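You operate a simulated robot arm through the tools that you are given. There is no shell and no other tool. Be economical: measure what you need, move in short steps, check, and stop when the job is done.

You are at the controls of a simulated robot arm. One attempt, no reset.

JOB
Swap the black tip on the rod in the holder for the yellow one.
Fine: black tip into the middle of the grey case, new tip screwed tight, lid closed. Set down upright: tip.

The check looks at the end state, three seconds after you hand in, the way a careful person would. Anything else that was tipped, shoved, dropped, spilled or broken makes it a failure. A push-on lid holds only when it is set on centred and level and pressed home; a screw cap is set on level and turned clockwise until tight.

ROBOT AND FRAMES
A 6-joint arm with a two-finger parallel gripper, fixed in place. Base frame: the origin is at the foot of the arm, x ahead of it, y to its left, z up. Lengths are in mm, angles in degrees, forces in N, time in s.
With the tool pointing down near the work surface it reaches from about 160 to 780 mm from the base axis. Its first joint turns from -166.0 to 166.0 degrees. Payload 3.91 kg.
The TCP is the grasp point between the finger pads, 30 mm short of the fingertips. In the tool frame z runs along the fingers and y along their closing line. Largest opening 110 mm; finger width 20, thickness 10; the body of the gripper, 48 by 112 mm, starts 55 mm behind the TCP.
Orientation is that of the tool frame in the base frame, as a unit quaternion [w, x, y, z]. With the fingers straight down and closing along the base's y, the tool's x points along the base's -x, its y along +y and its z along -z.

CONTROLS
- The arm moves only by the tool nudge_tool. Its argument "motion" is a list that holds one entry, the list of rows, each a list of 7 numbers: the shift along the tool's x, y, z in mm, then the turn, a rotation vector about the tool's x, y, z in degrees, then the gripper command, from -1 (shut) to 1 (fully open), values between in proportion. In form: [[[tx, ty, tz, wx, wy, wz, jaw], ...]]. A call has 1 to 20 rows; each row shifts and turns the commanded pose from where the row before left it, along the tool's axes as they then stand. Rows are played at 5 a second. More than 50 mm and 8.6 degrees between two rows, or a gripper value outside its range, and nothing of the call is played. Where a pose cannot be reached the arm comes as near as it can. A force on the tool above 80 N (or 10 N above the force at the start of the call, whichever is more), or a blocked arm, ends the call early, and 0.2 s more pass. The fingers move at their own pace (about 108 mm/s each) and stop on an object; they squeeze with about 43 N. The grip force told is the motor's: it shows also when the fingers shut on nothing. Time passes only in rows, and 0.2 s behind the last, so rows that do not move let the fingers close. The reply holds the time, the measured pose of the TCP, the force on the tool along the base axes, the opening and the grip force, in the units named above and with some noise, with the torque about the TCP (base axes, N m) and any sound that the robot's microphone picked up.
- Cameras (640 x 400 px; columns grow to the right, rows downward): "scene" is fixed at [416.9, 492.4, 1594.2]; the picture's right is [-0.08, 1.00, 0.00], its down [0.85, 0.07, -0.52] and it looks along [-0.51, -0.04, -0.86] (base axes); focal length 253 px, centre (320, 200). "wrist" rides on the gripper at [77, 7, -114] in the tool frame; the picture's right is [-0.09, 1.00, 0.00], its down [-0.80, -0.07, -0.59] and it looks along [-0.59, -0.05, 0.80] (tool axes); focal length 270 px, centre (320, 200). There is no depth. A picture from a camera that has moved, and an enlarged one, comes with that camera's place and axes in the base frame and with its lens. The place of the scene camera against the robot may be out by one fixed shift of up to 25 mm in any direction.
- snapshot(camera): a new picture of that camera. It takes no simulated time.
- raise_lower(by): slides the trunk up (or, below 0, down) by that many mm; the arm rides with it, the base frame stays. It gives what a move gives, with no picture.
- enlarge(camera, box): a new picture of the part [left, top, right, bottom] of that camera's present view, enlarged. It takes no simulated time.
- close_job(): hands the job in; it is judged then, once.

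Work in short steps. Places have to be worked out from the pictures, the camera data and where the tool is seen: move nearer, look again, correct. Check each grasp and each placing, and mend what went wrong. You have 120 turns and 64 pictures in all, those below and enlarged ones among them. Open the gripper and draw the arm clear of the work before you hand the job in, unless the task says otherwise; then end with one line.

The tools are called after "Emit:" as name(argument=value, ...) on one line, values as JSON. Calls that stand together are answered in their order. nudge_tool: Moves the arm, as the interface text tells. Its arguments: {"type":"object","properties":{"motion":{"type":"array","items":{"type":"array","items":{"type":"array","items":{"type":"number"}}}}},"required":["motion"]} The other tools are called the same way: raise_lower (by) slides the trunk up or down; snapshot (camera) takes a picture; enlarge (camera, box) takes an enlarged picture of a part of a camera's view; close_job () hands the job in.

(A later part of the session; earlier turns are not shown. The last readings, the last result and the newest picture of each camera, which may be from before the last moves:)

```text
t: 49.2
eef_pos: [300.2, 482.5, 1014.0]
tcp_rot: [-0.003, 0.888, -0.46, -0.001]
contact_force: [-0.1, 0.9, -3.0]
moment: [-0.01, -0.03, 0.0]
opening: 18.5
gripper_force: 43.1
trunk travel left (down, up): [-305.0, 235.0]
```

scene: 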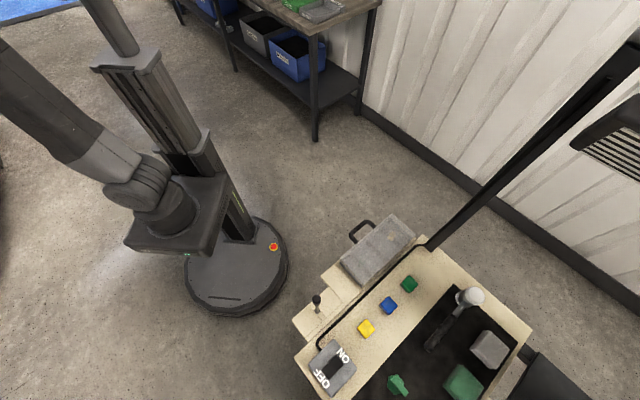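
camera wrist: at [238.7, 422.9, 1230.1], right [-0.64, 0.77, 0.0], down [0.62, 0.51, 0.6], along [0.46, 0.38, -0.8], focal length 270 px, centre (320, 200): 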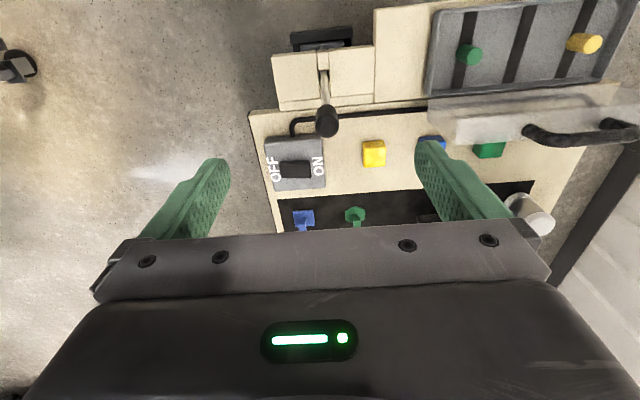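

It turns freely after breaking loose. Keep turning.

Emit:
nudge_tool(motion=[[[0, 0, 0, 0, 0, -8, -1], [0, 0, 0, 0, 0, -8, -1], [0, 0, 0, 0, 0, -8, -1], [0, 0, 0, 0, 0, -8, -1], [0, 0, 0, 0, 0, -8, -1], [0, 0, 0, 0, 0, -8, -1], [0, 0, 0, 0, 0, -8, -1], [0, 0, 0, 0, 0, -8, -1], [0, 0, 0, 0, 0, -8, -1], [0, 0, 0, 0, 0, -8, -1], [0, 0, 0, 0, 0, 0, -1]]])

Emit:
nudge_tool(motion=[[[0, 0, 0, 0, 0, -8, -1], [0, 0, 0, 0, 0, -8, -1], [0, 0, 0, 0, 0, -8, -1], [0, 0, 0, 0, 0, -8, -1], [0, 0, 0, 0, 0, -8, -1], [0, 0, 0, 0, 0, 0, -1]]])

```text
t: 51.6
eef_pos: [300.6, 482.9, 1015.5]
tcp_rot: [-0.002, 0.976, 0.218, 0.0]
contact_force: [0.6, 0.6, -0.7]
moment: [0.02, -0.04, -0.01]
opening: 18.3
gripper_force: 43.1
trunk travel left (down, up): [-305.0, 235.0]
```

```text
t: 53.0
eef_pos: [291.8, 485.4, 1015.5]
tcp_rot: [0.0, 0.846, 0.533, 0.003]
contact_force: [33.3, -3.2, 2.7]
moment: [-0.1, -0.92, 0.07]
opening: 18.6
gripper_force: 43.0
out of reach, approached as far as the arm can: row 5
trunk travel left (down, up): [-305.0, 235.0]
```

Joint limit approached at the last row; turn back slightly to restore centring.

Emit:
nudge_tool(motion=[[[0, 0, 0, 0, 0, 8, -1], [0, 0, 0, 0, 0, 6, -1], [0, 0, 0, 0, 0, 0, -1]]])

```text
t: 53.8
eef_pos: [294.4, 485.4, 1013.2]
tcp_rot: [-0.001, 0.903, 0.43, 0.002]
contact_force: [39.8, 2.1, 4.9]
moment: [0.07, -1.08, 0.05]
opening: 18.3
gripper_force: 43.2
trunk travel left (down, up): [-305.0, 235.0]
```

The commanded point drifted to -x; move it back toward the rod axis.

Emit:
nudge_tool(motion=[[[1.1, 3, 0, 0, 0, 0, -1], [1.1, 3, 0, 0, 0, 0, -1], [0, 0, 0, 0, 0, 0, -1]]])

```text
t: 54.6
eef_pos: [293.6, 485.4, 1013.3]
tcp_rot: [-0.002, 0.902, 0.432, 0.001]
contact_force: [16.3, 13.5, 8.8]
moment: [0.27, -0.44, 0.03]
opening: 18.6
gripper_force: 42.7
trunk travel left (down, up): [-305.0, 235.0]
```

Look at the state before doing more.

Emit:
snapshot(camera="wrist")

Emit:
enlarge(camera="scene", box=[270, 230, 390, 330])

```text
25 pictures are left
camera wrist: at [347.0, 539.4, 1129.6], right [0.72, -0.69, 0.0], down [-0.56, -0.58, 0.59], along [-0.41, -0.42, -0.81], focal length 270 px, centre (320, 200)
```

wrist: 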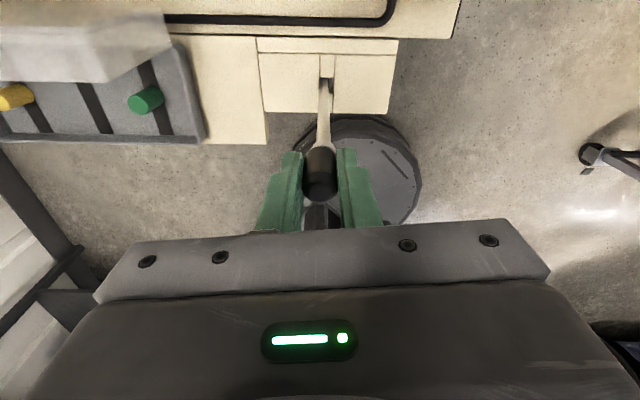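

```text
4.00 times, centred on (330, 280) of scene
camera zoom: at [416.9, 492.4, 1594.2], right [-0.08, 1.0, 0.0], down [0.85, 0.07, -0.52], along [-0.51, -0.04, -0.86], focal length 1010 px, centre (280, -120)
```

zoom: 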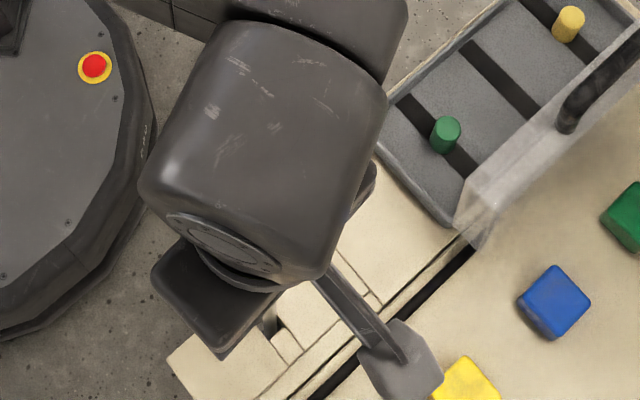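

The rod looks vertical and the tip still on it; residual side load remains. Relieve it by shifting about (+4,+3).

Emit:
nudge_tool(motion=[[[2.2, 0.8, -1, 0, 0, 0, -1], [2.3, 0.8, 0, 0, 0, 0, -1], [0, 0, 0, 0, 0, 0, -1], [0, 0, 0, 0, 0, 0, -1]]])

```text
t: 55.6
eef_pos: [296.1, 487.4, 1015.1]
tcp_rot: [-0.001, 0.903, 0.431, 0.001]
contact_force: [-0.3, 0.5, 0.0]
moment: [-0.03, 0.01, 0.01]
opening: 18.3
gripper_force: 43.2
trunk travel left (down, up): [-305.0, 235.0]
```

Force is zero. Test whether the tip is still threaded: lift 4 mm and read the force.

Emit:
nudge_tool(motion=[[[0, 0, -2, 0, 0, 0, -1], [0, 0, -2, 0, 0, 0, -1], [0, 0, 0, 0, 0, 0, -1]]])

Emit:
enlarge(camera="wrist", box=[250, 100, 390, 240])

```text
t: 56.4
eef_pos: [296.8, 487.6, 1020.2]
tcp_rot: [-0.001, 0.903, 0.43, 0.001]
contact_force: [0.3, 0.4, -0.9]
moment: [-0.02, 0.04, 0.0]
opening: 18.3
gripper_force: 42.9
trunk travel left (down, up): [-305.0, 235.0]
```

```text
2.86 times, centred on (320, 170) of wrist
camera zoom: at [350.2, 540.9, 1135.4], right [0.72, -0.7, 0.0], down [-0.56, -0.58, 0.59], along [-0.41, -0.42, -0.81], focal length 772 px, centre (320, 286)
```

zoom: 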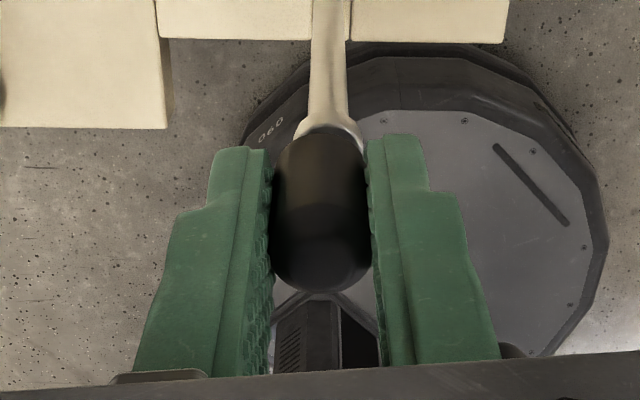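

The tip is free (the rod shoulder is visible beneath). Raise, then turn back clockwise to heading 45° for placing it in the case.

Emit:
nudge_tool(motion=[[[0, 0, -30, 0, 0, 0, -1], [0, 0, -30, 0, 0, 0, -1], [0, 0, 0, 0, 0, 8.3, -1], [0, 0, 0, 0, 0, 8.3, -1], [0, 0, 0, 0, 0, 8.3, -1], [0, 0, 0, 0, 0, 8.3, -1], [0, 0, 0, 0, 0, 8.3, -1], [0, 0, 0, 0, 0, 8.3, -1], [0, 0, 0, 0, 0, 8.3, -1], [0, 0, 0, 0, 0, 8.3, -1], [0, 0, 0, 0, 0, 8.3, -1], [0, 0, 0, 0, 0, 8.3, -1], [0, 0, 0, 0, 0, 8.3, -1], [0, 0, 0, 0, 0, 8.3, -1], [0, 0, 0, 0, 0, 8.3, -1], [0, 0, 0, 0, 0, 8.3, -1], [0, 0, 0, 0, 0, 8.3, -1], [0, 0, 0, 0, 0, 8.3, -1], [0, 0, 0, 0, 0, 8.3, -1], [0, 0, 0, 0, 0, 0, -1]]])

Emit:
nudge_tool(motion=[[[0, 0, 0, 0, 0, 8.3, -1], [0, 0, 0, 0, 0, 8.3, -1], [0, 0, 0, 0, 0, 8.3, -1], [0, 0, 0, 0, 0, 8.3, -1], [0, 0, 0, 0, 0, 8.3, -1], [0, 0, 0, 0, 0, 0, -1]]])

```text
t: 60.6
eef_pos: [297.1, 487.0, 1079.6]
tcp_rot: [0.001, -0.706, 0.709, 0.001]
contact_force: [0.4, 0.6, 0.4]
moment: [0.0, 0.0, 0.0]
opening: 18.6
gripper_force: 42.7
trunk travel left (down, up): [-305.0, 235.0]
```

```text
t: 62.0
eef_pos: [298.5, 486.1, 1079.2]
tcp_rot: [0.0, -0.408, 0.913, 0.001]
contact_force: [1.1, -0.6, -0.3]
moment: [0.01, 0.01, 0.02]
opening: 18.5
gripper_force: 42.9
trunk travel left (down, up): [-305.0, 235.0]
```

Move over the free middle mark.

Emit:
nudge_tool(motion=[[[0, 0, 0, 0, 0, 3.2, -1], [2.3, 41.8, 0, 0, 0, 0, -1], [2.3, 41.8, 0, 0, 0, 0, -1], [2.3, 41.8, 0, 0, 0, 0, -1], [2.3, 41.8, 0, 0, 0, 0, -1], [2.3, 41.8, 0, 0, 0, 0, -1], [2.3, 41.8, 0, 0, 0, 0, -1], [0, 0, 0, 0, 0, 0, -1]]])

Emit:
snapshot(camera="wrist")

```text
t: 63.8
eef_pos: [110.4, 654.0, 1080.4]
tcp_rot: [0.001, -0.384, 0.923, 0.002]
contact_force: [-0.6, -0.2, -0.1]
moment: [0.04, -0.04, 0.0]
opening: 18.7
gripper_force: 43.4
trunk travel left (down, up): [-305.0, 235.0]
```

```text
22 pictures are left
camera wrist: at [51.9, 602.2, 1195.1], right [-0.64, 0.76, 0.0], down [0.61, 0.52, 0.6], along [0.46, 0.39, -0.8], focal length 270 px, centre (320, 200)
```

wrist: 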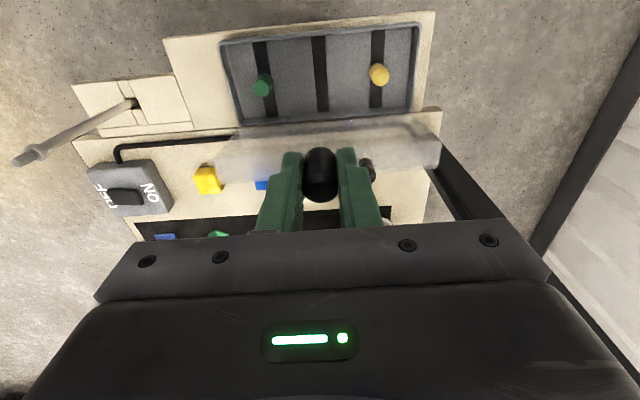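

Middle mark centre computes to about (114,655). Adjust and descend most of the way.

Emit:
nudge_tool(motion=[[[-3.6, -1.5, 30, 0, 0, 0, -1], [0, 0, 35, 0, 0, 0, -1], [0, 0, 35, 0, 0, 0, -1], [0, 0, 30, 0, 0, 0, -1], [0, 0, 25, 0, 0, 0, -1], [0, 0, 20, 0, 0, 0, -1], [0, 0, 0, 0, 0, 0, -1]]])

Emit:
snapshot(camera="wrist")

Emit:
enlarge(camera="scene", box=[300, 180, 460, 300])

```text
t: 65.4
eef_pos: [112.2, 656.4, 904.6]
tcp_rot: [0.001, -0.384, 0.923, 0.001]
contact_force: [0.2, -0.3, 0.3]
moment: [0.02, 0.02, 0.02]
opening: 18.4
gripper_force: 43.2
trunk travel left (down, up): [-305.0, 235.0]
```

```text
21 pictures are left
camera wrist: at [53.1, 604.4, 1019.5], right [-0.64, 0.76, 0.0], down [0.61, 0.52, 0.6], along [0.45, 0.39, -0.8], focal length 270 px, centre (320, 200)
```

wrist: 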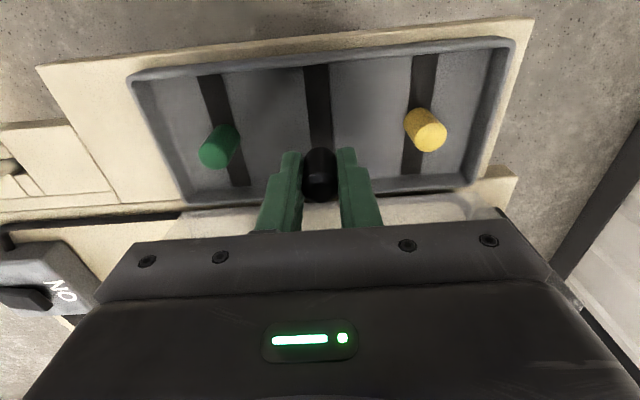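

```text
3.33 times, centred on (380, 240) of scene
camera zoom: at [416.9, 492.4, 1594.2], right [-0.08, 1.0, 0.0], down [0.85, 0.07, -0.52], along [-0.51, -0.04, -0.86], focal length 842 px, centre (120, 67)
```

zoom: 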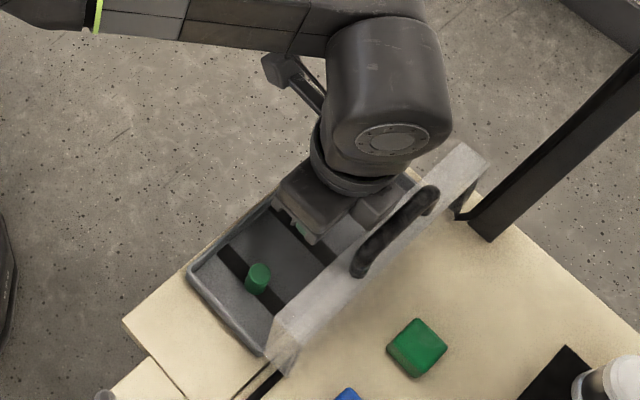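

Clear of the lid. Continue slowly down to contact.

Emit:
nudge_tool(motion=[[[0, 0, 15, 0, 0, 0, -1], [0, 0, 8, 0, 0, 0, -1], [0, 0, 4, 0, 0, 0, -1], [0, 0, 2, 0, 0, 0, -1], [0, 0, 0, 0, 0, 0, -1]]])

```text
t: 66.6
eef_pos: [110.1, 655.6, 888.1]
tcp_rot: [0.007, -0.385, 0.923, 0.012]
contact_force: [-13.6, 3.6, 73.1]
moment: [1.26, -3.74, 0.41]
opening: 18.4
gripper_force: 43.1
trunk travel left (down, up): [-305.0, 235.0]
```

73 N with a moment: something about 50 mm behind (the lid or handle) is being pressed by the gripper body. Raise immediately.

Emit:
nudge_tool(motion=[[[0, 0, -10, 0, 0, 0, -1], [0, 0, -10, 0, 0, 0, -1], [0, 0, -10, 0, 0, 0, -1], [0, 0, 0, 0, 0, 0, -1]]])

Emit:
enlarge(camera="scene", box=[300, 180, 460, 300])

```text
t: 67.6
eef_pos: [113.8, 655.8, 906.7]
tcp_rot: [0.0, -0.384, 0.923, 0.001]
contact_force: [0.5, 0.0, -1.1]
moment: [-0.01, 0.04, 0.01]
opening: 18.4
gripper_force: 43.3
trunk travel left (down, up): [-305.0, 235.0]
```

```text
3.33 times, centred on (380, 240) of scene
camera zoom: at [416.9, 492.4, 1594.2], right [-0.08, 1.0, 0.0], down [0.85, 0.07, -0.52], along [-0.51, -0.04, -0.86], focal length 842 px, centre (120, 67)
```

zoom: 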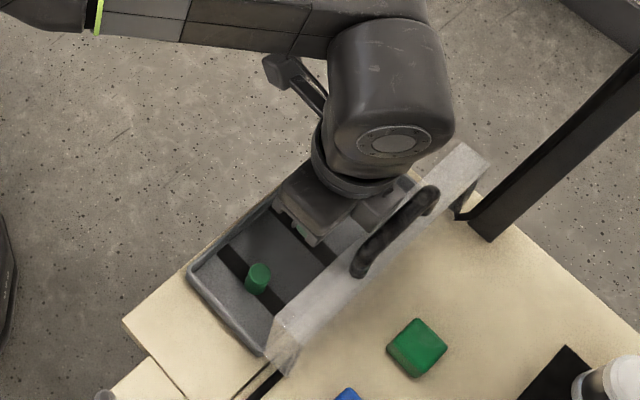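

Everything looks unharmed. The wrist housing meets the upright handle, so I'll lean the hand 10° toward the robot (tip bottom still over the middle mark) and descend gently.

Emit:
nudge_tool(motion=[[[10.3, -0.7, 0, 0, 0, 0, -1], [0, 0, 0, 0, -5, 0, -1], [0, 0, 0, 0, -5, 0, -1], [1.2, 0, 6.9, 0, 0, 0, -1], [1.2, 0, 6.9, 0, 0, 0, -1], [1.2, 0, 6.9, 0, 0, 0, -1], [0.7, 0, 3.9, 0, 0, 0, -1], [0, 0, 0, 0, 0, 0, -1]]])

```text
t: 69.4
eef_pos: [105.5, 647.7, 881.1]
tcp_rot: [0.082, -0.382, 0.92, 0.034]
contact_force: [0.1, 0.0, -0.1]
moment: [-0.02, 0.03, 0.03]
opening: 18.5
gripper_force: 43.7
trunk travel left (down, up): [-305.0, 235.0]
```

No contact at 881. Continue in small steps to floor contact.

Emit:
nudge_tool(motion=[[[0.7, 0, 3.9, 0, 0, 0, -1], [0.5, 0, 3, 0, 0, 0, -1], [0.35, 0, 2, 0, 0, 0, -1], [0, 0, 0, 0, 0, 0, -1]]])

Emit:
snapshot(camera="wrist")

```text
t: 70.4
eef_pos: [106.7, 648.8, 871.6]
tcp_rot: [0.082, -0.383, 0.919, 0.035]
contact_force: [-0.4, 0.5, -1.4]
moment: [0.02, 0.0, -0.03]
opening: 18.3
gripper_force: 42.3
trunk travel left (down, up): [-305.0, 235.0]
```

```text
18 pictures are left
camera wrist: at [34.4, 583.7, 972.3], right [-0.65, 0.76, 0.02], down [0.53, 0.43, 0.73], along [0.55, 0.48, -0.69], focal length 270 px, centre (320, 200)
```

wrist: 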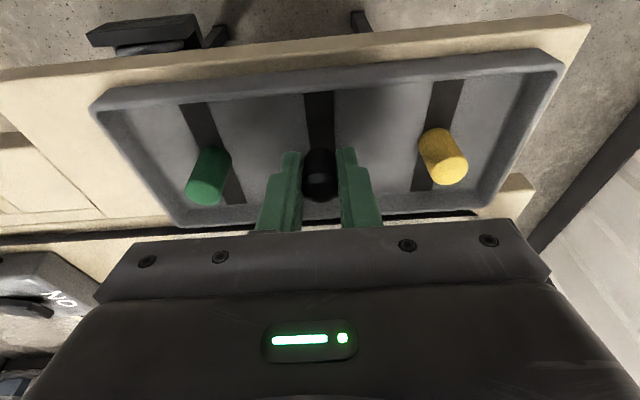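

Still no contact; tip base is close to the floor. Step down until touch.

Emit:
nudge_tool(motion=[[[0.26, 0, 1.5, 0, 0, 0, -1], [0.26, 0, 1.5, 0, 0, 0, -1], [0, 0, 0, 0, 0, 0, -1]]])

```text
t: 71.2
eef_pos: [106.5, 648.2, 869.0]
tcp_rot: [0.081, -0.383, 0.92, 0.035]
contact_force: [-0.6, 1.4, 0.2]
moment: [0.0, -0.03, 0.03]
opening: 18.4
gripper_force: 43.1
trunk travel left (down, up): [-305.0, 235.0]
```

Emit:
nudge_tool(motion=[[[0.26, 0, 1.5, 0, 0, 0, -1], [0.26, 0, 1.5, 0, 0, 0, -1], [0, 0, 0, 0, 0, 0, -1]]])

```text
t: 72.0
eef_pos: [106.1, 647.1, 864.9]
tcp_rot: [0.08, -0.384, 0.919, 0.034]
contact_force: [-0.4, 0.4, 0.7]
moment: [0.01, -0.03, -0.04]
opening: 18.3
gripper_force: 43.0
trunk travel left (down, up): [-305.0, 235.0]
```

Still free; another small step (forces read after each).

Emit:
nudge_tool(motion=[[[0.26, 0, 1.5, 0, 0, 0, -1], [0, 0, 0, 0, 0, 0, -1]]])

Emit:
nudge_tool(motion=[[[0.26, 0, 1.5, 0, 0, 0, -1], [0, 0, 0, 0, 0, 0, -1]]])

Emit:
enlarge(camera="wrist", box=[160, 60, 480, 240])

```text
t: 72.6
eef_pos: [106.0, 647.6, 864.8]
tcp_rot: [0.082, -0.383, 0.919, 0.035]
contact_force: [0.0, 0.9, -0.3]
moment: [-0.01, 0.02, -0.03]
opening: 18.6
gripper_force: 43.2
trunk travel left (down, up): [-305.0, 235.0]
```

```text
t: 73.2
eef_pos: [105.9, 647.8, 862.6]
tcp_rot: [0.082, -0.383, 0.919, 0.035]
contact_force: [-0.4, 0.5, -0.3]
moment: [0.01, -0.01, -0.01]
opening: 18.4
gripper_force: 42.7
trunk travel left (down, up): [-305.0, 235.0]
```

```text
2.00 times, centred on (320, 150) of wrist
camera zoom: at [34.1, 583.3, 962.7], right [-0.65, 0.76, 0.02], down [0.53, 0.43, 0.73], along [0.55, 0.48, -0.69], focal length 541 px, centre (320, 300)
```

zoom: 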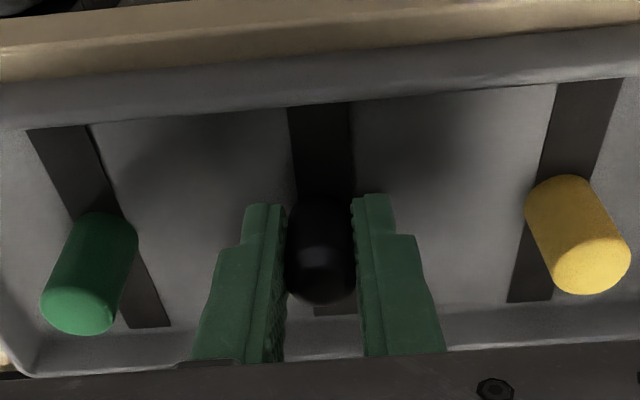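

Tip base lies on the middle mark, nearly down. Continue to touch.

Emit:
nudge_tool(motion=[[[0.26, 0, 1.5, 0, 0, 0, -1], [0, 0, 0, 0, 0, 0, -1]]])

Emit:
nudge_tool(motion=[[[0.26, 0, 1.5, 0, 0, 0, -1], [0, 0, 0, 0, 0, 0, -1]]])

```text
t: 73.8
eef_pos: [106.3, 647.9, 863.0]
tcp_rot: [0.081, -0.382, 0.92, 0.035]
contact_force: [0.1, 1.2, 2.8]
moment: [0.02, -0.01, -0.01]
opening: 18.2
gripper_force: 42.9
trunk travel left (down, up): [-305.0, 235.0]
```

```text
t: 74.4
eef_pos: [107.4, 647.0, 862.3]
tcp_rot: [0.083, -0.382, 0.92, 0.037]
contact_force: [0.0, -0.1, 15.0]
moment: [-0.02, -0.02, -0.01]
opening: 18.2
gripper_force: 43.7
trunk travel left (down, up): [-305.0, 235.0]
```

Contact at 862.5 (15 N). Ease up slightly and open the fingers a little so the tip settles upright between them.

Emit:
nudge_tool(motion=[[[-0.2, 0, -1, 0, 0, 0, -1], [0, 0, 0, 0, 0, 0, -0.62], [0, 0, 0, 0, 0, 0, -0.55], [0, 0, 0, 0, 0, 0, -0.5], [0, 0, 0, 0, 0, 0, -0.5]]])

Emit:
enlarge(camera="wrist", box=[160, 60, 480, 240])

```text
t: 75.6
eef_pos: [106.5, 647.8, 860.7]
tcp_rot: [0.081, -0.383, 0.919, 0.035]
contact_force: [-0.6, -0.3, 0.8]
moment: [-0.01, 0.05, 0.02]
opening: 27.4
gripper_force: 0.1
trunk travel left (down, up): [-305.0, 235.0]
```

```text
2.00 times, centred on (320, 150) of wrist
camera zoom: at [33.9, 583.2, 960.7], right [-0.65, 0.76, 0.02], down [0.53, 0.43, 0.73], along [0.55, 0.48, -0.69], focal length 541 px, centre (320, 300)
```

zoom: 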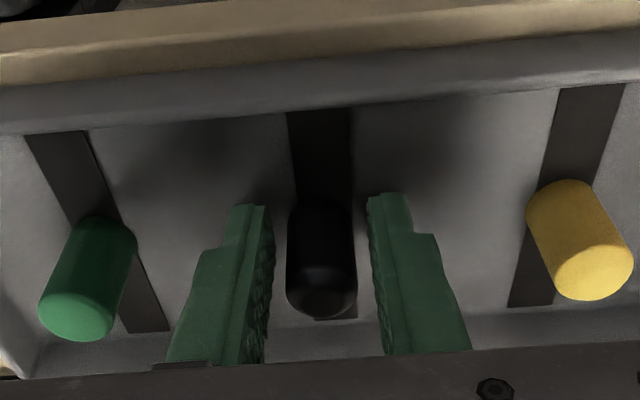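

Black tip stands upright on the middle mark. Withdraw straight up and move over the yellow tip (about (59.5,701)), keeping the lean.

Emit:
nudge_tool(motion=[[[-3.5, 0, -19.7, 0, 0, 0, -0.5], [-3.5, 0, -19.7, 0, 0, 0, -0.5], [-3.5, 0, -19.7, 0, 0, 0, -0.45], [-2.15, 35.4, 0.4, 0, 0, 0, -0.4], [-2.15, 35.4, 0.4, 0, 0, 0, -0.4], [0, 0, 0, 0, 0, 0, -0.4]]])

Emit:
snapshot(camera="wrist")

```text
t: 77.0
eef_pos: [60.0, 700.7, 924.1]
tcp_rot: [0.081, -0.383, 0.92, 0.035]
contact_force: [1.3, -0.2, -0.6]
moment: [-0.01, -0.04, -0.02]
opening: 33.3
gripper_force: 0.2
trunk travel left (down, up): [-305.0, 235.0]
```

```text
15 pictures are left
camera wrist: at [-12.4, 636.4, 1022.6], right [-0.65, 0.76, 0.02], down [0.53, 0.43, 0.73], along [0.55, 0.48, -0.69], focal length 270 px, centre (320, 200)
```

wrist: 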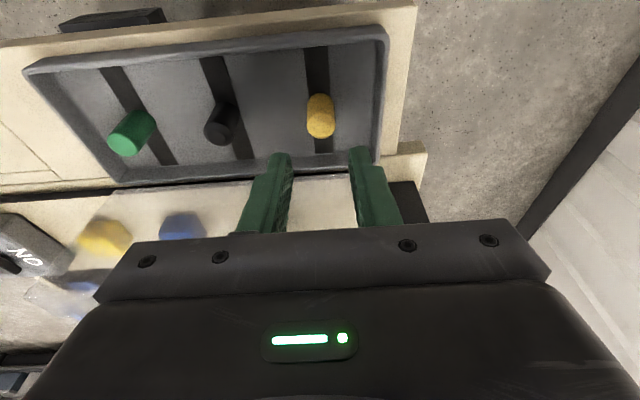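

Yellow tip is aligned at about (60,701.5). Descend straight and grip.

Emit:
nudge_tool(motion=[[[3.5, 0, 19.7, 0, 0, 0, -0.4], [3.5, 0, 19.7, 0, 0, 0, -0.4], [2.6, 0, 14.8, 0, 0, 0, -0.4], [1.2, 0, 6.9, 0, 0, 0, -0.4], [0, 0, 0, 0, 0, 0, -0.4]]])

Emit:
enlarge(camera="wrist", box=[160, 60, 480, 240])

```text
t: 78.2
eef_pos: [59.4, 701.0, 859.7]
tcp_rot: [0.081, -0.383, 0.919, 0.034]
contact_force: [0.1, 0.6, -0.2]
moment: [0.01, 0.0, -0.02]
opening: 32.9
gripper_force: 0.1
trunk travel left (down, up): [-305.0, 235.0]
```

```text
2.00 times, centred on (320, 150) of wrist
camera zoom: at [-12.9, 636.6, 960.0], right [-0.65, 0.76, 0.02], down [0.53, 0.43, 0.73], along [0.55, 0.48, -0.69], focal length 541 px, centre (320, 300)
```

zoom: 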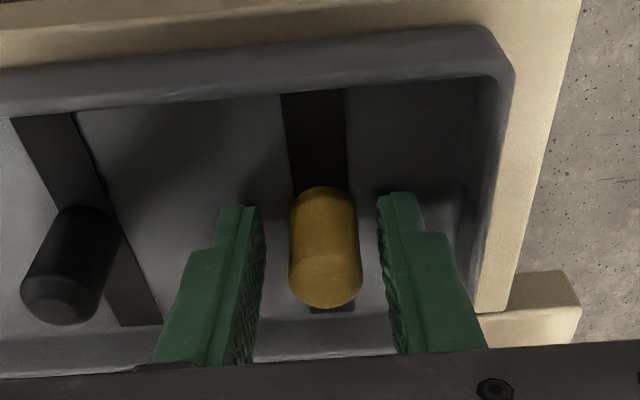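

Grip the yellow tip and lift it straight up.

Emit:
nudge_tool(motion=[[[0, 0, 0, 0, 0, 0, -1], [0, 0, 0, 0, 0, 0, -1], [-0.9, 0, -4.9, 0, 0, 0, -1], [-3.5, 0, -19.7, 0, 0, 0, -1], [-6.9, 0, -39.4, 0, 0, 0, -1], [-6.9, 0, -39.4, 0, 0, 0, -1], [-6.9, 0, -39.4, 0, 0, 0, -1], [-6.9, 0, -39.4, 0, 0, 0, -1], [-5.2, 0, -29.5, 0, 0, 0, -1], [0, 0, 0, 0, 0, 0, -1]]])

Emit:
snapshot(camera="wrist")

```text
t: 80.4
eef_pos: [58.3, 700.8, 1074.8]
tcp_rot: [0.082, -0.383, 0.919, 0.034]
contact_force: [0.5, -0.8, 0.2]
moment: [0.01, 0.0, -0.02]
opening: 18.7
gripper_force: 42.9
trunk travel left (down, up): [-305.0, 235.0]
```

```text
13 pictures are left
camera wrist: at [-14.3, 637.6, 1174.8], right [-0.65, 0.76, 0.02], down [0.53, 0.43, 0.73], along [0.55, 0.48, -0.69], focal length 270 px, centre (320, 200)
```

wrist: 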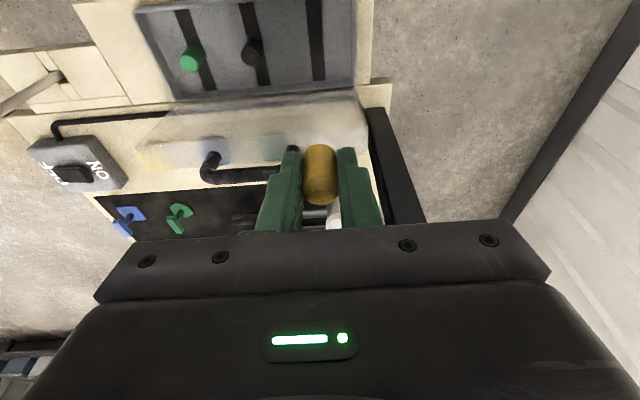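

Holding the yellow tip. Carry it over to above the rod at (300,482).

Emit:
nudge_tool(motion=[[[-2, -40.7, 0.35, 0, 0, 0, -1], [-2, -40.7, 0.35, 0, 0, 0, -1], [-2, -40.7, 0.35, 0, 0, 0, -1], [-2, -40.7, 0.35, 0, 0, 0, -1], [-2, -40.7, 0.35, 0, 0, 0, -1], [-2, -40.7, 0.35, 0, 0, 0, -1], [-2, -40.7, 0.35, 0, 0, 0, -1], [-2, -40.7, 0.35, 0, 0, 0, -1], [0, 0, 0, 0, 0, 0, -1]]])

Emit:
enlarge(camera="wrist", box=[240, 80, 400, 240])

```text
t: 82.4
eef_pos: [301.7, 484.8, 1074.0]
tcp_rot: [0.081, -0.383, 0.919, 0.036]
contact_force: [0.5, -0.7, 0.5]
moment: [-0.01, 0.01, 0.02]
opening: 18.2
gripper_force: 43.5
trunk travel left (down, up): [-305.0, 235.0]
```

```text
2.50 times, centred on (320, 160) of wrist
camera zoom: at [230.6, 420.1, 1175.1], right [-0.65, 0.76, 0.02], down [0.53, 0.43, 0.73], along [0.55, 0.48, -0.69], focal length 676 px, centre (320, 300)
```

zoom: 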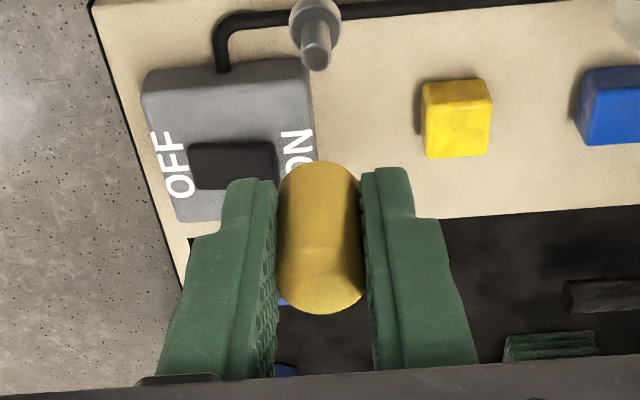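

The stud and flange are visible. Rod axis from earlier grip data is (300.5,482.7); camera suggests a bit more backward. Shift about 5 mm back and lower until the tip is just above the stud, then compare.

Emit:
nudge_tool(motion=[[[4.9, -0.6, -0.9, 0, 0, 0, -1], [2.8, 0, 15.7, 0, 0, 0, -1], [2.3, 0, 12.8, 0, 0, 0, -1], [0, 0, 0, 0, 0, 0, -1]]])

Emit:
enlarge(camera="wrist", box=[240, 80, 400, 240])

```text
t: 83.4
eef_pos: [297.1, 479.2, 1045.9]
tcp_rot: [0.082, -0.383, 0.92, 0.034]
contact_force: [-0.3, -0.2, -0.3]
moment: [-0.02, -0.02, 0.0]
opening: 18.6
gripper_force: 42.9
trunk travel left (down, up): [-305.0, 235.0]
```

```text
2.50 times, centred on (320, 160) of wrist
camera zoom: at [225.5, 414.2, 1145.2], right [-0.65, 0.76, 0.02], down [0.53, 0.43, 0.73], along [0.55, 0.48, -0.69], focal length 676 px, centre (320, 300)
```

zoom: 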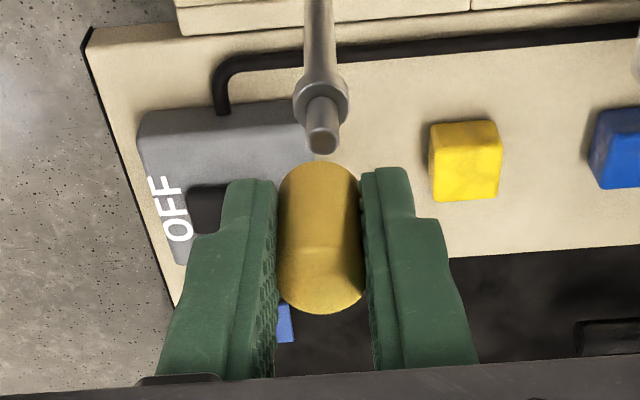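

Stud axis and tip nearly agree laterally; the forward offset is uncertain by a few mm. Lower 10 mm with a small shift and look again at close range.

Emit:
nudge_tool(motion=[[[-1, 0.8, 0.2, 0, 0, 0, -1], [0.87, 0, 4.9, 0, 0, 0, -1], [0.87, 0, 4.9, 0, 0, 0, -1], [0, 0, 0, 0, 0, 0, -1]]])

Emit:
enlarge(camera="wrist", box=[270, 100, 370, 200])

```text
t: 84.4
eef_pos: [299.6, 479.9, 1034.5]
tcp_rot: [0.082, -0.383, 0.92, 0.035]
contact_force: [0.2, 0.6, 0.2]
moment: [-0.01, -0.01, 0.0]
opening: 18.6
gripper_force: 43.0
trunk travel left (down, up): [-305.0, 235.0]
```

```text
4.00 times, centred on (320, 150) of wrist
camera zoom: at [226.8, 415.6, 1135.1], right [-0.65, 0.76, 0.02], down [0.53, 0.43, 0.73], along [0.55, 0.48, -0.69], focal length 1081 px, centre (320, 400)
```

zoom: 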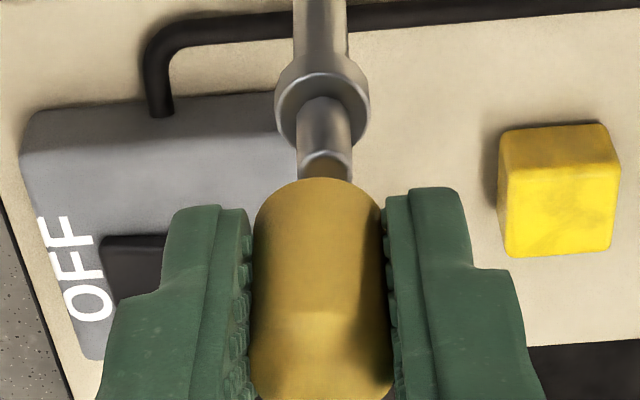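

Close to aligned. Lower another 7 mm and check again.

Emit:
nudge_tool(motion=[[[0.6, 0, 3.4, 0, 0, 0, -1], [0.6, 0, 3.4, 0, 0, 0, -1], [0, 0, 0, 0, 0, 0, -1]]])

Emit:
enlarge(camera="wrist", box=[270, 100, 370, 200])

```text
t: 85.2
eef_pos: [298.7, 479.7, 1028.3]
tcp_rot: [0.082, -0.383, 0.92, 0.034]
contact_force: [0.1, 0.1, 0.1]
moment: [0.0, 0.01, -0.02]
opening: 18.7
gripper_force: 43.0
trunk travel left (down, up): [-305.0, 235.0]
```

```text
4.00 times, centred on (320, 150) of wrist
camera zoom: at [227.0, 415.8, 1128.4], right [-0.65, 0.76, 0.02], down [0.53, 0.43, 0.73], along [0.55, 0.48, -0.69], focal length 1081 px, centre (320, 400)
```

zoom: 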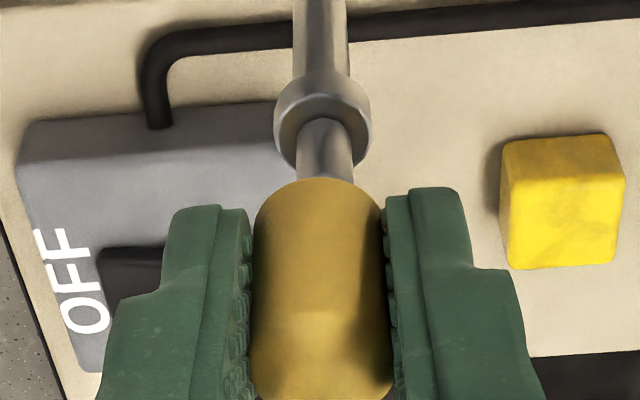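

Lateral offset about 0.8 mm; correct it and lower in small steps watching for force.

Emit:
nudge_tool(motion=[[[0, 0.8, 0, 0, 0, 0, -1], [0.35, 0, 2, 0, 0, 0, -1], [0.35, 0, 2, 0, 0, 0, -1], [0, 0, 0, 0, 0, 0, -1]]])

Emit:
nudge_tool(motion=[[[0.35, 0, 2, 0, 0, 0, -1], [0.17, 0, 1, 0, 0, 0, -1], [0, 0, 0, 0, 0, 0, -1]]])

```text
t: 86.2
eef_pos: [297.8, 480.0, 1027.2]
tcp_rot: [0.084, -0.383, 0.919, 0.037]
contact_force: [5.2, 6.4, 34.0]
moment: [0.18, -0.17, 0.01]
opening: 18.4
gripper_force: 42.9
trunk travel left (down, up): [-305.0, 235.0]
```

```text
t: 87.0
eef_pos: [296.0, 478.8, 1024.0]
tcp_rot: [0.083, -0.383, 0.919, 0.037]
contact_force: [3.9, 2.1, 36.7]
moment: [0.07, -0.05, 0.02]
opening: 18.3
gripper_force: 43.2
trunk travel left (down, up): [-305.0, 235.0]
```

Contact at stud-top height. Look before continuing.

Emit:
enlarge(camera="wrist", box=[270, 100, 370, 200])

```text
4.00 times, centred on (320, 150) of wrist
camera zoom: at [224.5, 414.2, 1123.7], right [-0.65, 0.76, 0.02], down [0.53, 0.43, 0.73], along [0.55, 0.48, -0.68], focal length 1081 px, centre (320, 400)
```

zoom: 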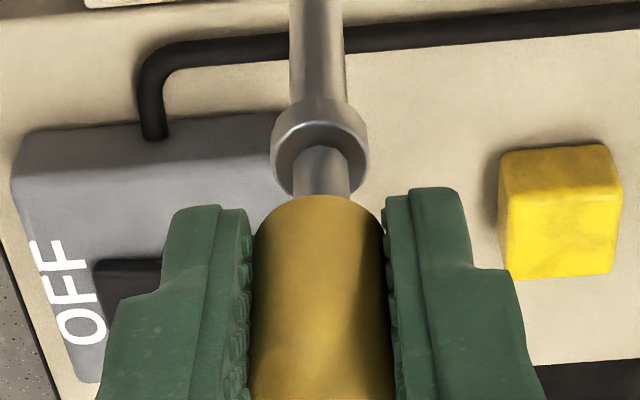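

The tip rests on the stud top, about 3–4 mm too far forward, and slid up a little in the grip. Lift off, shift back 3.5 mm, and lower again.

Emit:
nudge_tool(motion=[[[-0.87, 0, -4.9, 0, 0, 0, -1], [-0.35, 0, -2, 0, 0, 0, -1], [3.45, 0, -0.6, 0, 0, 0, -1], [0, 0, 0, 0, 0, 0, -1]]])

Emit:
enlarge(camera="wrist", box=[270, 100, 370, 200])

```text
t: 88.0
eef_pos: [293.5, 476.5, 1027.7]
tcp_rot: [0.082, -0.383, 0.919, 0.034]
contact_force: [1.3, -0.6, -0.4]
moment: [0.01, 0.0, 0.01]
opening: 18.3
gripper_force: 43.0
trunk travel left (down, up): [-305.0, 235.0]
```

```text
4.00 times, centred on (320, 150) of wrist
camera zoom: at [222.7, 412.9, 1127.9], right [-0.65, 0.76, 0.02], down [0.53, 0.43, 0.73], along [0.55, 0.48, -0.69], focal length 1081 px, centre (320, 400)
```

zoom: 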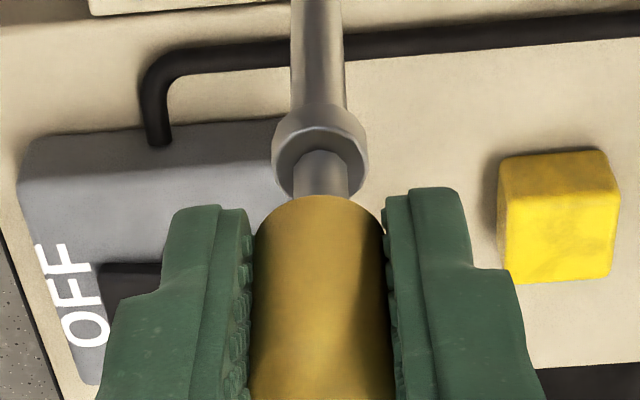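

The readings suggest the tip has pitched a few degrees in the grip. Safest is to set it upright on the free wood between bracket and case (≈(228,542)), release so it rights itself, and regrip with the hand vertical.

Emit:
nudge_tool(motion=[[[-3.5, 0, -19.7, 0, 0, 0, -1], [-3.5, 0, -19.7, 0, 0, 0, -1], [0, 0, 0, 0, 5, 0, -1], [0, 0, 0, 0, 5.1, 0, -1], [0, 46.3, 0, 0, 0, 0, -1], [0, 46.3, 0, 0, 0, 0, -1], [0, 0, 40, 0, 0, 0, -1], [0, 0, 40, 0, 0, 0, -1], [0, 0, 40, 0, 0, 0, -1], [0, 0, 40, 0, 0, 0, -1], [0, 0, 20, 0, 0, 0, -1], [0, 0, 0, 0, 0, 0, -1]]])

Emit:
snapshot(camera="wrist")

```text
t: 90.6
eef_pos: [228.4, 543.8, 886.9]
tcp_rot: [0.001, -0.384, 0.923, 0.001]
contact_force: [0.6, 0.6, -0.4]
moment: [0.02, -0.01, -0.04]
opening: 18.4
gripper_force: 42.4
trunk travel left (down, up): [-305.0, 235.0]
```

```text
6 pictures are left
camera wrist: at [170.4, 492.9, 1002.9], right [-0.64, 0.76, 0.0], down [0.61, 0.52, 0.6], along [0.45, 0.39, -0.8], focal length 270 px, centre (320, 200)
```

wrist: 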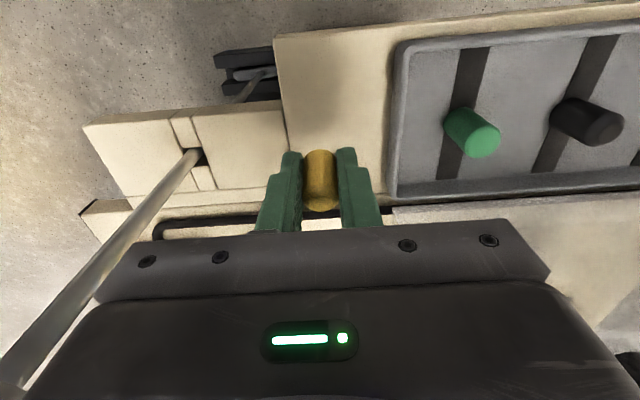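

Good clear wood below. Descend in careful steps to contact (few pictures left, so use force).

Emit:
nudge_tool(motion=[[[0, 0, 14, 0, 0, 0, -1], [0, 0, 6, 0, 0, 0, -1], [0, 0, 0, 0, 0, 0, -1]]])

Emit:
nudge_tool(motion=[[[0, 0, 2, 0, 0, 0, -1], [0, 0, 2, 0, 0, 0, -1], [0, 0, 0, 0, 0, 0, -1]]])

Emit:
nudge_tool(motion=[[[0, 0, 1.5, 0, 0, 0, -1], [0, 0, 1.5, 0, 0, 0, -1], [0, 0, 0, 0, 0, 0, -1]]])

```text
t: 91.4
eef_pos: [229.8, 543.5, 868.7]
tcp_rot: [0.0, -0.384, 0.923, 0.001]
contact_force: [0.2, 0.5, 0.1]
moment: [0.0, 0.01, 0.01]
opening: 18.5
gripper_force: 42.3
trunk travel left (down, up): [-305.0, 235.0]
```

```text
t: 92.2
eef_pos: [229.7, 543.0, 864.5]
tcp_rot: [0.001, -0.384, 0.923, 0.001]
contact_force: [-0.7, 0.9, -0.1]
moment: [0.03, -0.03, 0.0]
opening: 18.4
gripper_force: 43.1
trunk travel left (down, up): [-305.0, 235.0]
```

```text
t: 93.0
eef_pos: [230.5, 543.8, 861.2]
tcp_rot: [0.0, -0.384, 0.923, 0.002]
contact_force: [0.1, -0.6, 0.0]
moment: [0.02, 0.04, -0.01]
opening: 18.6
gripper_force: 43.0
trunk travel left (down, up): [-305.0, 235.0]
```

Emit:
nudge_tool(motion=[[[0, 0, 1.5, 0, 0, 0, -1], [0, 0, 1.5, 0, 0, 0, -1], [0, 0, 0, 0, 0, 0, -1]]])

Emit:
nudge_tool(motion=[[[0, 0, 1.5, 0, 0, 0, -1], [0, 0, 0, 0, 0, 0, -1]]])

Emit:
nudge_tool(motion=[[[0, 0, 1.5, 0, 0, 0, -1], [0, 0, 0, 0, 0, 0, -1]]])

```text
t: 93.8
eef_pos: [229.4, 543.1, 858.3]
tcp_rot: [0.001, -0.384, 0.923, 0.001]
contact_force: [0.2, -0.2, 0.0]
moment: [0.02, -0.01, 0.0]
opening: 18.6
gripper_force: 42.7
trunk travel left (down, up): [-305.0, 235.0]
```

```text
t: 94.4
eef_pos: [230.0, 543.7, 855.8]
tcp_rot: [0.0, -0.385, 0.923, 0.0]
contact_force: [-0.7, 0.3, 0.5]
moment: [-0.02, -0.02, 0.02]
opening: 18.4
gripper_force: 42.6
trunk travel left (down, up): [-305.0, 235.0]
```

```text
t: 95.0
eef_pos: [229.5, 542.7, 854.1]
tcp_rot: [0.0, -0.385, 0.923, 0.001]
contact_force: [0.7, 0.2, -0.1]
moment: [0.01, 0.02, -0.01]
opening: 18.5
gripper_force: 42.8
trunk travel left (down, up): [-305.0, 235.0]
```

No contact yet at 854; keep stepping.

Emit:
nudge_tool(motion=[[[0, 0, 1.5, 0, 0, 0, -1], [0, 0, 0, 0, 0, 0, -1]]])

Emit:
nudge_tool(motion=[[[0, 0, 1.5, 0, 0, 0, -1], [0, 0, 0, 0, 0, 0, -1]]])

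Emit:
nudge_tool(motion=[[[0, 0, 1.5, 0, 0, 0, -1], [0, 0, 0, 0, 0, 0, -1]]])

```text
t: 95.6
eef_pos: [229.8, 542.6, 854.1]
tcp_rot: [0.001, -0.385, 0.923, 0.002]
contact_force: [-1.4, 1.1, 8.8]
moment: [0.08, -0.04, 0.01]
opening: 18.3
gripper_force: 43.4
trunk travel left (down, up): [-305.0, 235.0]
```

```text
t: 96.2
eef_pos: [229.4, 542.5, 855.7]
tcp_rot: [0.002, -0.384, 0.923, 0.002]
contact_force: [1.1, -0.2, 18.6]
moment: [0.13, -0.14, 0.0]
opening: 18.5
gripper_force: 42.7
trunk travel left (down, up): [-305.0, 235.0]
```

```text
t: 96.8
eef_pos: [229.4, 542.7, 853.8]
tcp_rot: [0.002, -0.384, 0.923, 0.005]
contact_force: [6.1, 4.1, 40.0]
moment: [-0.25, -0.34, 0.0]
opening: 18.6
gripper_force: 42.7
trunk travel left (down, up): [-305.0, 235.0]
```

Contact at 854. Back off the pressure and release in place so the tip rights itself.

Emit:
nudge_tool(motion=[[[0, 0, -3.5, 0, 0, 0, -1], [0, 0, 0, 0, 0, 0, -0.64], [0, 0, 0, 0, 0, 0, -0.58], [0, 0, 0, 0, 0, 0, -0.5], [0, 0, 0, 0, 0, 0, -0.5]]])

Emit:
enlarge(camera="wrist", box=[240, 80, 400, 240])

```text
t: 98.0
eef_pos: [228.6, 543.9, 854.3]
tcp_rot: [0.001, -0.384, 0.923, 0.002]
contact_force: [1.5, 13.8, 15.6]
moment: [0.19, -0.15, 0.06]
opening: 23.0
gripper_force: 0.0
trunk travel left (down, up): [-305.0, 235.0]
```

```text
2.50 times, centred on (320, 160) of wrist
camera zoom: at [168.9, 492.9, 969.3], right [-0.65, 0.76, 0.0], down [0.61, 0.52, 0.6], along [0.45, 0.39, -0.8], focal length 676 px, centre (320, 300)
```

zoom: 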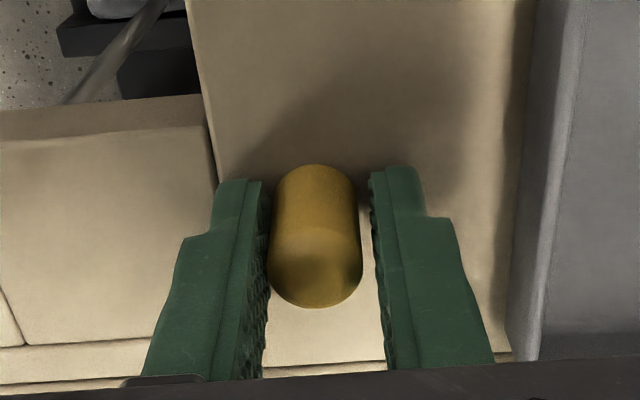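

Fingertips press on the wood; rise 3 mm and let the fingers finish opening.

Emit:
nudge_tool(motion=[[[0, 0, -1.5, 0, 0, 0, -0.55], [0, 0, -1.5, 0, 0, 0, -0.5], [0, 0, 0, 0, 0, 0, -0.5], [0, 0, 0, 0, 0, 0, -0.5]]])

```text
t: 99.0
eef_pos: [229.2, 543.8, 857.1]
tcp_rot: [0.001, -0.385, 0.923, 0.0]
contact_force: [0.6, 0.6, -0.8]
moment: [-0.01, 0.04, -0.01]
opening: 27.3
gripper_force: 0.0
trunk travel left (down, up): [-305.0, 235.0]
```

Regrip with the hand vertical after a 2 mm shift robotward, then lift.

Emit:
nudge_tool(motion=[[[2, 0, 0, 0, 0, 0, -0.5], [0, 0, 0, 0, 0, 0, -0.7], [0, 0, 0, 0, 0, 0, -1], [0, 0, 0, 0, 0, 0, -1], [0, 0, -5, 0, 0, 0, -1], [0, 0, -20, 0, 0, 0, -1], [0, 0, -40, 0, 0, 0, -1], [0, 0, -40, 0, 0, 0, -1], [0, 0, -40, 0, 0, 0, -1], [0, 0, -40, 0, 0, 0, -1], [0, 0, -5, 0, 0, 0, -1], [0, 0, 0, 0, 0, 0, -1]]])

```text
t: 101.6
eef_pos: [228.3, 541.3, 1047.7]
tcp_rot: [0.001, -0.384, 0.923, 0.001]
contact_force: [0.0, 0.1, -0.2]
moment: [0.01, 0.03, 0.0]
opening: 18.2
gripper_force: 43.2
trunk travel left (down, up): [-305.0, 235.0]
```

Move over the rod axis (299.9,482) and pre-turn counter-clockwise to gain turning range.

Emit:
nudge_tool(motion=[[[-2.9, -30.9, 0, 0, 0, 0, -1], [-2.9, -30.9, 0, 0, 0, 0, -1], [-2.9, -30.8, 0, 0, 0, 0, -1], [0, 0, 0, 0, 0, -8, -1], [0, 0, 0, 0, 0, -8, -1], [0, 0, 0, 0, 0, -8, -1], [0, 0, 0, 0, 0, -8, -1], [0, 0, 0, 0, 0, -8, -1], [0, 0, 0, 0, 0, -8, -1], [0, 0, 0, 0, 0, -8, -1], [0, 0, 0, 0, 0, -8, -1], [0, 0, 0, 0, 0, -8, -1], [0, 0, 0, 0, 0, -8, -1], [0, 0, 0, 0, 0, -8, -1], [0, 0, 0, 0, 0, -8, -1], [0, 0, 0, 0, 0, -8, -1], [0, 0, 0, 0, 0, -8, -1], [0, 0, 0, 0, 0, -8, -1], [0, 0, 0, 0, 0, -8, -1], [0, 0, 0, 0, 0, 0, -1]]])

Emit:
nudge_tool(motion=[[[0, 0, 0, 0, 0, -8, -1], [0, 0, 0, 0, 0, -8, -1], [0, 0, 0, 0, 0, -8, -1], [0, 0, 0, 0, 0, 0, -1], [0, 0, 0, 0, 0, 0, -1]]])

Emit:
enlarge(camera="wrist", box=[260, 80, 380, 200])

```text
t: 105.8
eef_pos: [300.9, 482.3, 1045.8]
tcp_rot: [0.0, 0.998, -0.059, 0.0]
contact_force: [0.3, 0.1, 1.0]
moment: [0.0, -0.01, -0.01]
opening: 18.6
gripper_force: 42.8
trunk travel left (down, up): [-305.0, 235.0]
```

```text
t: 107.0
eef_pos: [300.0, 481.7, 1046.1]
tcp_rot: [-0.001, 0.989, 0.15, 0.0]
contact_force: [-0.1, 0.3, 0.1]
moment: [0.0, -0.01, 0.0]
opening: 18.1
gripper_force: 43.2
trunk travel left (down, up): [-305.0, 235.0]
```

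```text
3.33 times, centred on (320, 140) of wrist
camera zoom: at [375.6, 497.4, 1162.4], right [0.21, -0.98, 0.0], down [-0.79, -0.17, 0.59], along [-0.58, -0.12, -0.8], focal length 901 px, centre (320, 400)
```

zoom: 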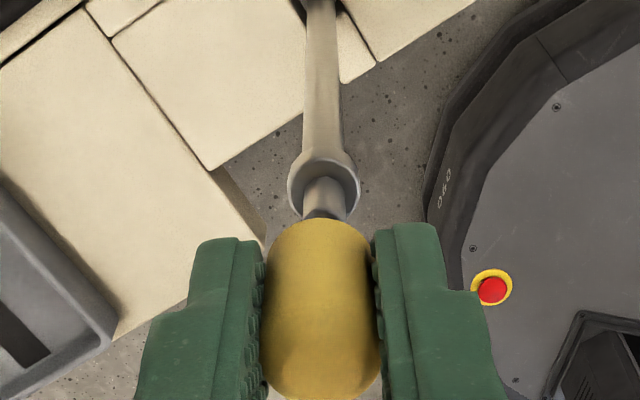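

Tip is on the tool axis and stud is aligned within about 1 mm. Lower toward the stud.

Emit:
nudge_tool(motion=[[[0, 0.5, 6, 0, 0, 0, -1], [0, 0, 6, 0, 0, 0, -1], [0, 0, 2, 0, 0, 0, -1], [0, 0, 2, 0, 0, 0, -1], [0, 0, 0, 0, 0, 0, -1]]])

Emit:
nudge_tool(motion=[[[0, 0, 1.5, 0, 0, 0, -1], [0, 0, 1.5, 0, 0, 0, -1], [0, 0, 0, 0, 0, 0, -1]]])

```text
t: 108.2
eef_pos: [299.9, 482.8, 1031.1]
tcp_rot: [-0.002, 0.989, 0.149, 0.0]
contact_force: [-0.4, -0.5, 0.0]
moment: [0.03, -0.01, 0.02]
opening: 18.6
gripper_force: 42.6
trunk travel left (down, up): [-305.0, 235.0]
```

```text
t: 109.0
eef_pos: [300.0, 481.8, 1029.0]
tcp_rot: [-0.001, 0.989, 0.149, -0.001]
contact_force: [-0.6, 1.5, -1.0]
moment: [-0.01, -0.03, 0.0]
opening: 18.6
gripper_force: 43.2
trunk travel left (down, up): [-305.0, 235.0]
```

No contact at 1029. Continue down in small steps.

Emit:
nudge_tool(motion=[[[0, 0, 1.5, 0, 0, 0, -1], [0, 0, 1.5, 0, 0, 0, -1], [0, 0, 0, 0, 0, 0, -1]]])

Emit:
nudge_tool(motion=[[[0, 0, 1.5, 0, 0, 0, -1], [0, 0, 0, 0, 0, 0, -1]]])

```text
t: 109.8
eef_pos: [301.4, 482.6, 1023.9]
tcp_rot: [0.0, 0.989, 0.15, 0.0]
contact_force: [-0.1, -0.8, 1.0]
moment: [0.02, -0.01, 0.01]
opening: 18.6
gripper_force: 43.1
trunk travel left (down, up): [-305.0, 235.0]
```

```text
t: 110.4
eef_pos: [300.8, 482.6, 1023.4]
tcp_rot: [-0.002, 0.989, 0.149, -0.001]
contact_force: [-0.4, -0.3, -0.8]
moment: [-0.01, 0.01, -0.01]
opening: 18.6
gripper_force: 42.4
trunk travel left (down, up): [-305.0, 235.0]
```

Past the earlier contact height with zero force — the stud is entering the tip. Continue until resistance.

Emit:
nudge_tool(motion=[[[0, 0, 1.5, 0, 0, 0, -1], [0, 0, 1.5, 0, 0, 0, -1], [0, 0, 0, 0, 0, 0, -1]]])

Emit:
nudge_tool(motion=[[[0, 0, 1.5, 0, 0, 0, -1], [0, 0, 0, 0, 0, 0, -1]]])

Emit:
nudge_tool(motion=[[[0, 0, 1.5, 0, 0, 0, -1], [0, 0, 0, 0, 0, 0, -1]]])

```text
t: 111.2
eef_pos: [300.7, 482.9, 1021.0]
tcp_rot: [-0.002, 0.989, 0.15, 0.0]
contact_force: [-0.9, 0.6, -0.2]
moment: [-0.01, 0.0, 0.0]
opening: 18.6
gripper_force: 43.1
trunk travel left (down, up): [-305.0, 235.0]
```

```text
t: 111.8
eef_pos: [301.1, 482.8, 1019.5]
tcp_rot: [-0.002, 0.989, 0.15, 0.0]
contact_force: [-0.9, 0.3, -0.1]
moment: [-0.01, 0.01, -0.02]
opening: 18.5
gripper_force: 43.1
trunk travel left (down, up): [-305.0, 235.0]
```

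```text
t: 112.4
eef_pos: [300.0, 483.0, 1017.7]
tcp_rot: [-0.002, 0.989, 0.149, -0.001]
contact_force: [-0.4, 0.4, 1.0]
moment: [0.01, 0.01, 0.0]
opening: 18.5
gripper_force: 43.4
trunk travel left (down, up): [-305.0, 235.0]
```

Emit:
nudge_tool(motion=[[[0, 0, 1.2, 0, 0, 0, -1], [0, 0, 0, 0, 0, 0, -1]]])

Emit:
nudge_tool(motion=[[[0, 0, 1.2, 0, 0, 0, -1], [0, 0, 0, 0, 0, 0, -1]]])

```text
t: 113.0
eef_pos: [300.4, 482.6, 1015.7]
tcp_rot: [-0.002, 0.989, 0.15, -0.001]
contact_force: [0.8, -0.4, 0.0]
moment: [0.03, -0.01, -0.01]
opening: 18.4
gripper_force: 42.7
trunk travel left (down, up): [-305.0, 235.0]
```

```text
t: 113.6
eef_pos: [299.8, 482.9, 1015.3]
tcp_rot: [-0.002, 0.989, 0.149, 0.0]
contact_force: [0.0, 0.4, 4.2]
moment: [0.01, 0.03, 0.01]
opening: 18.5
gripper_force: 42.8
trunk travel left (down, up): [-305.0, 235.0]
```

Light contact at 1015.3, near the seated height. Turn clockwise with a small downward feed.

Emit:
nudge_tool(motion=[[[0, 0, 0.1, 0, 0, 8, -1], [0, 0, 0.1, 0, 0, 8, -1], [0, 0, 0.1, 0, 0, 8, -1], [0, 0, 0.1, 0, 0, 8, -1], [0, 0, 0.1, 0, 0, 8, -1], [0, 0, 0.1, 0, 0, 8, -1], [0, 0, 0.1, 0, 0, 8, -1], [0, 0, 0.1, 0, 0, 8, -1], [0, 0, 0.1, 0, 0, 8, -1], [0, 0, 0.1, 0, 0, 8, -1], [0, 0, 0.1, 0, 0, 8, -1], [0, 0, 0, 0, 0, 0, -1]]])

```text
t: 116.2
eef_pos: [299.6, 480.5, 1015.2]
tcp_rot: [-0.002, 0.814, -0.581, -0.002]
contact_force: [0.1, -0.9, 24.8]
moment: [0.01, 0.01, 0.04]
opening: 18.2
gripper_force: 43.2
trunk travel left (down, up): [-305.0, 235.0]
```

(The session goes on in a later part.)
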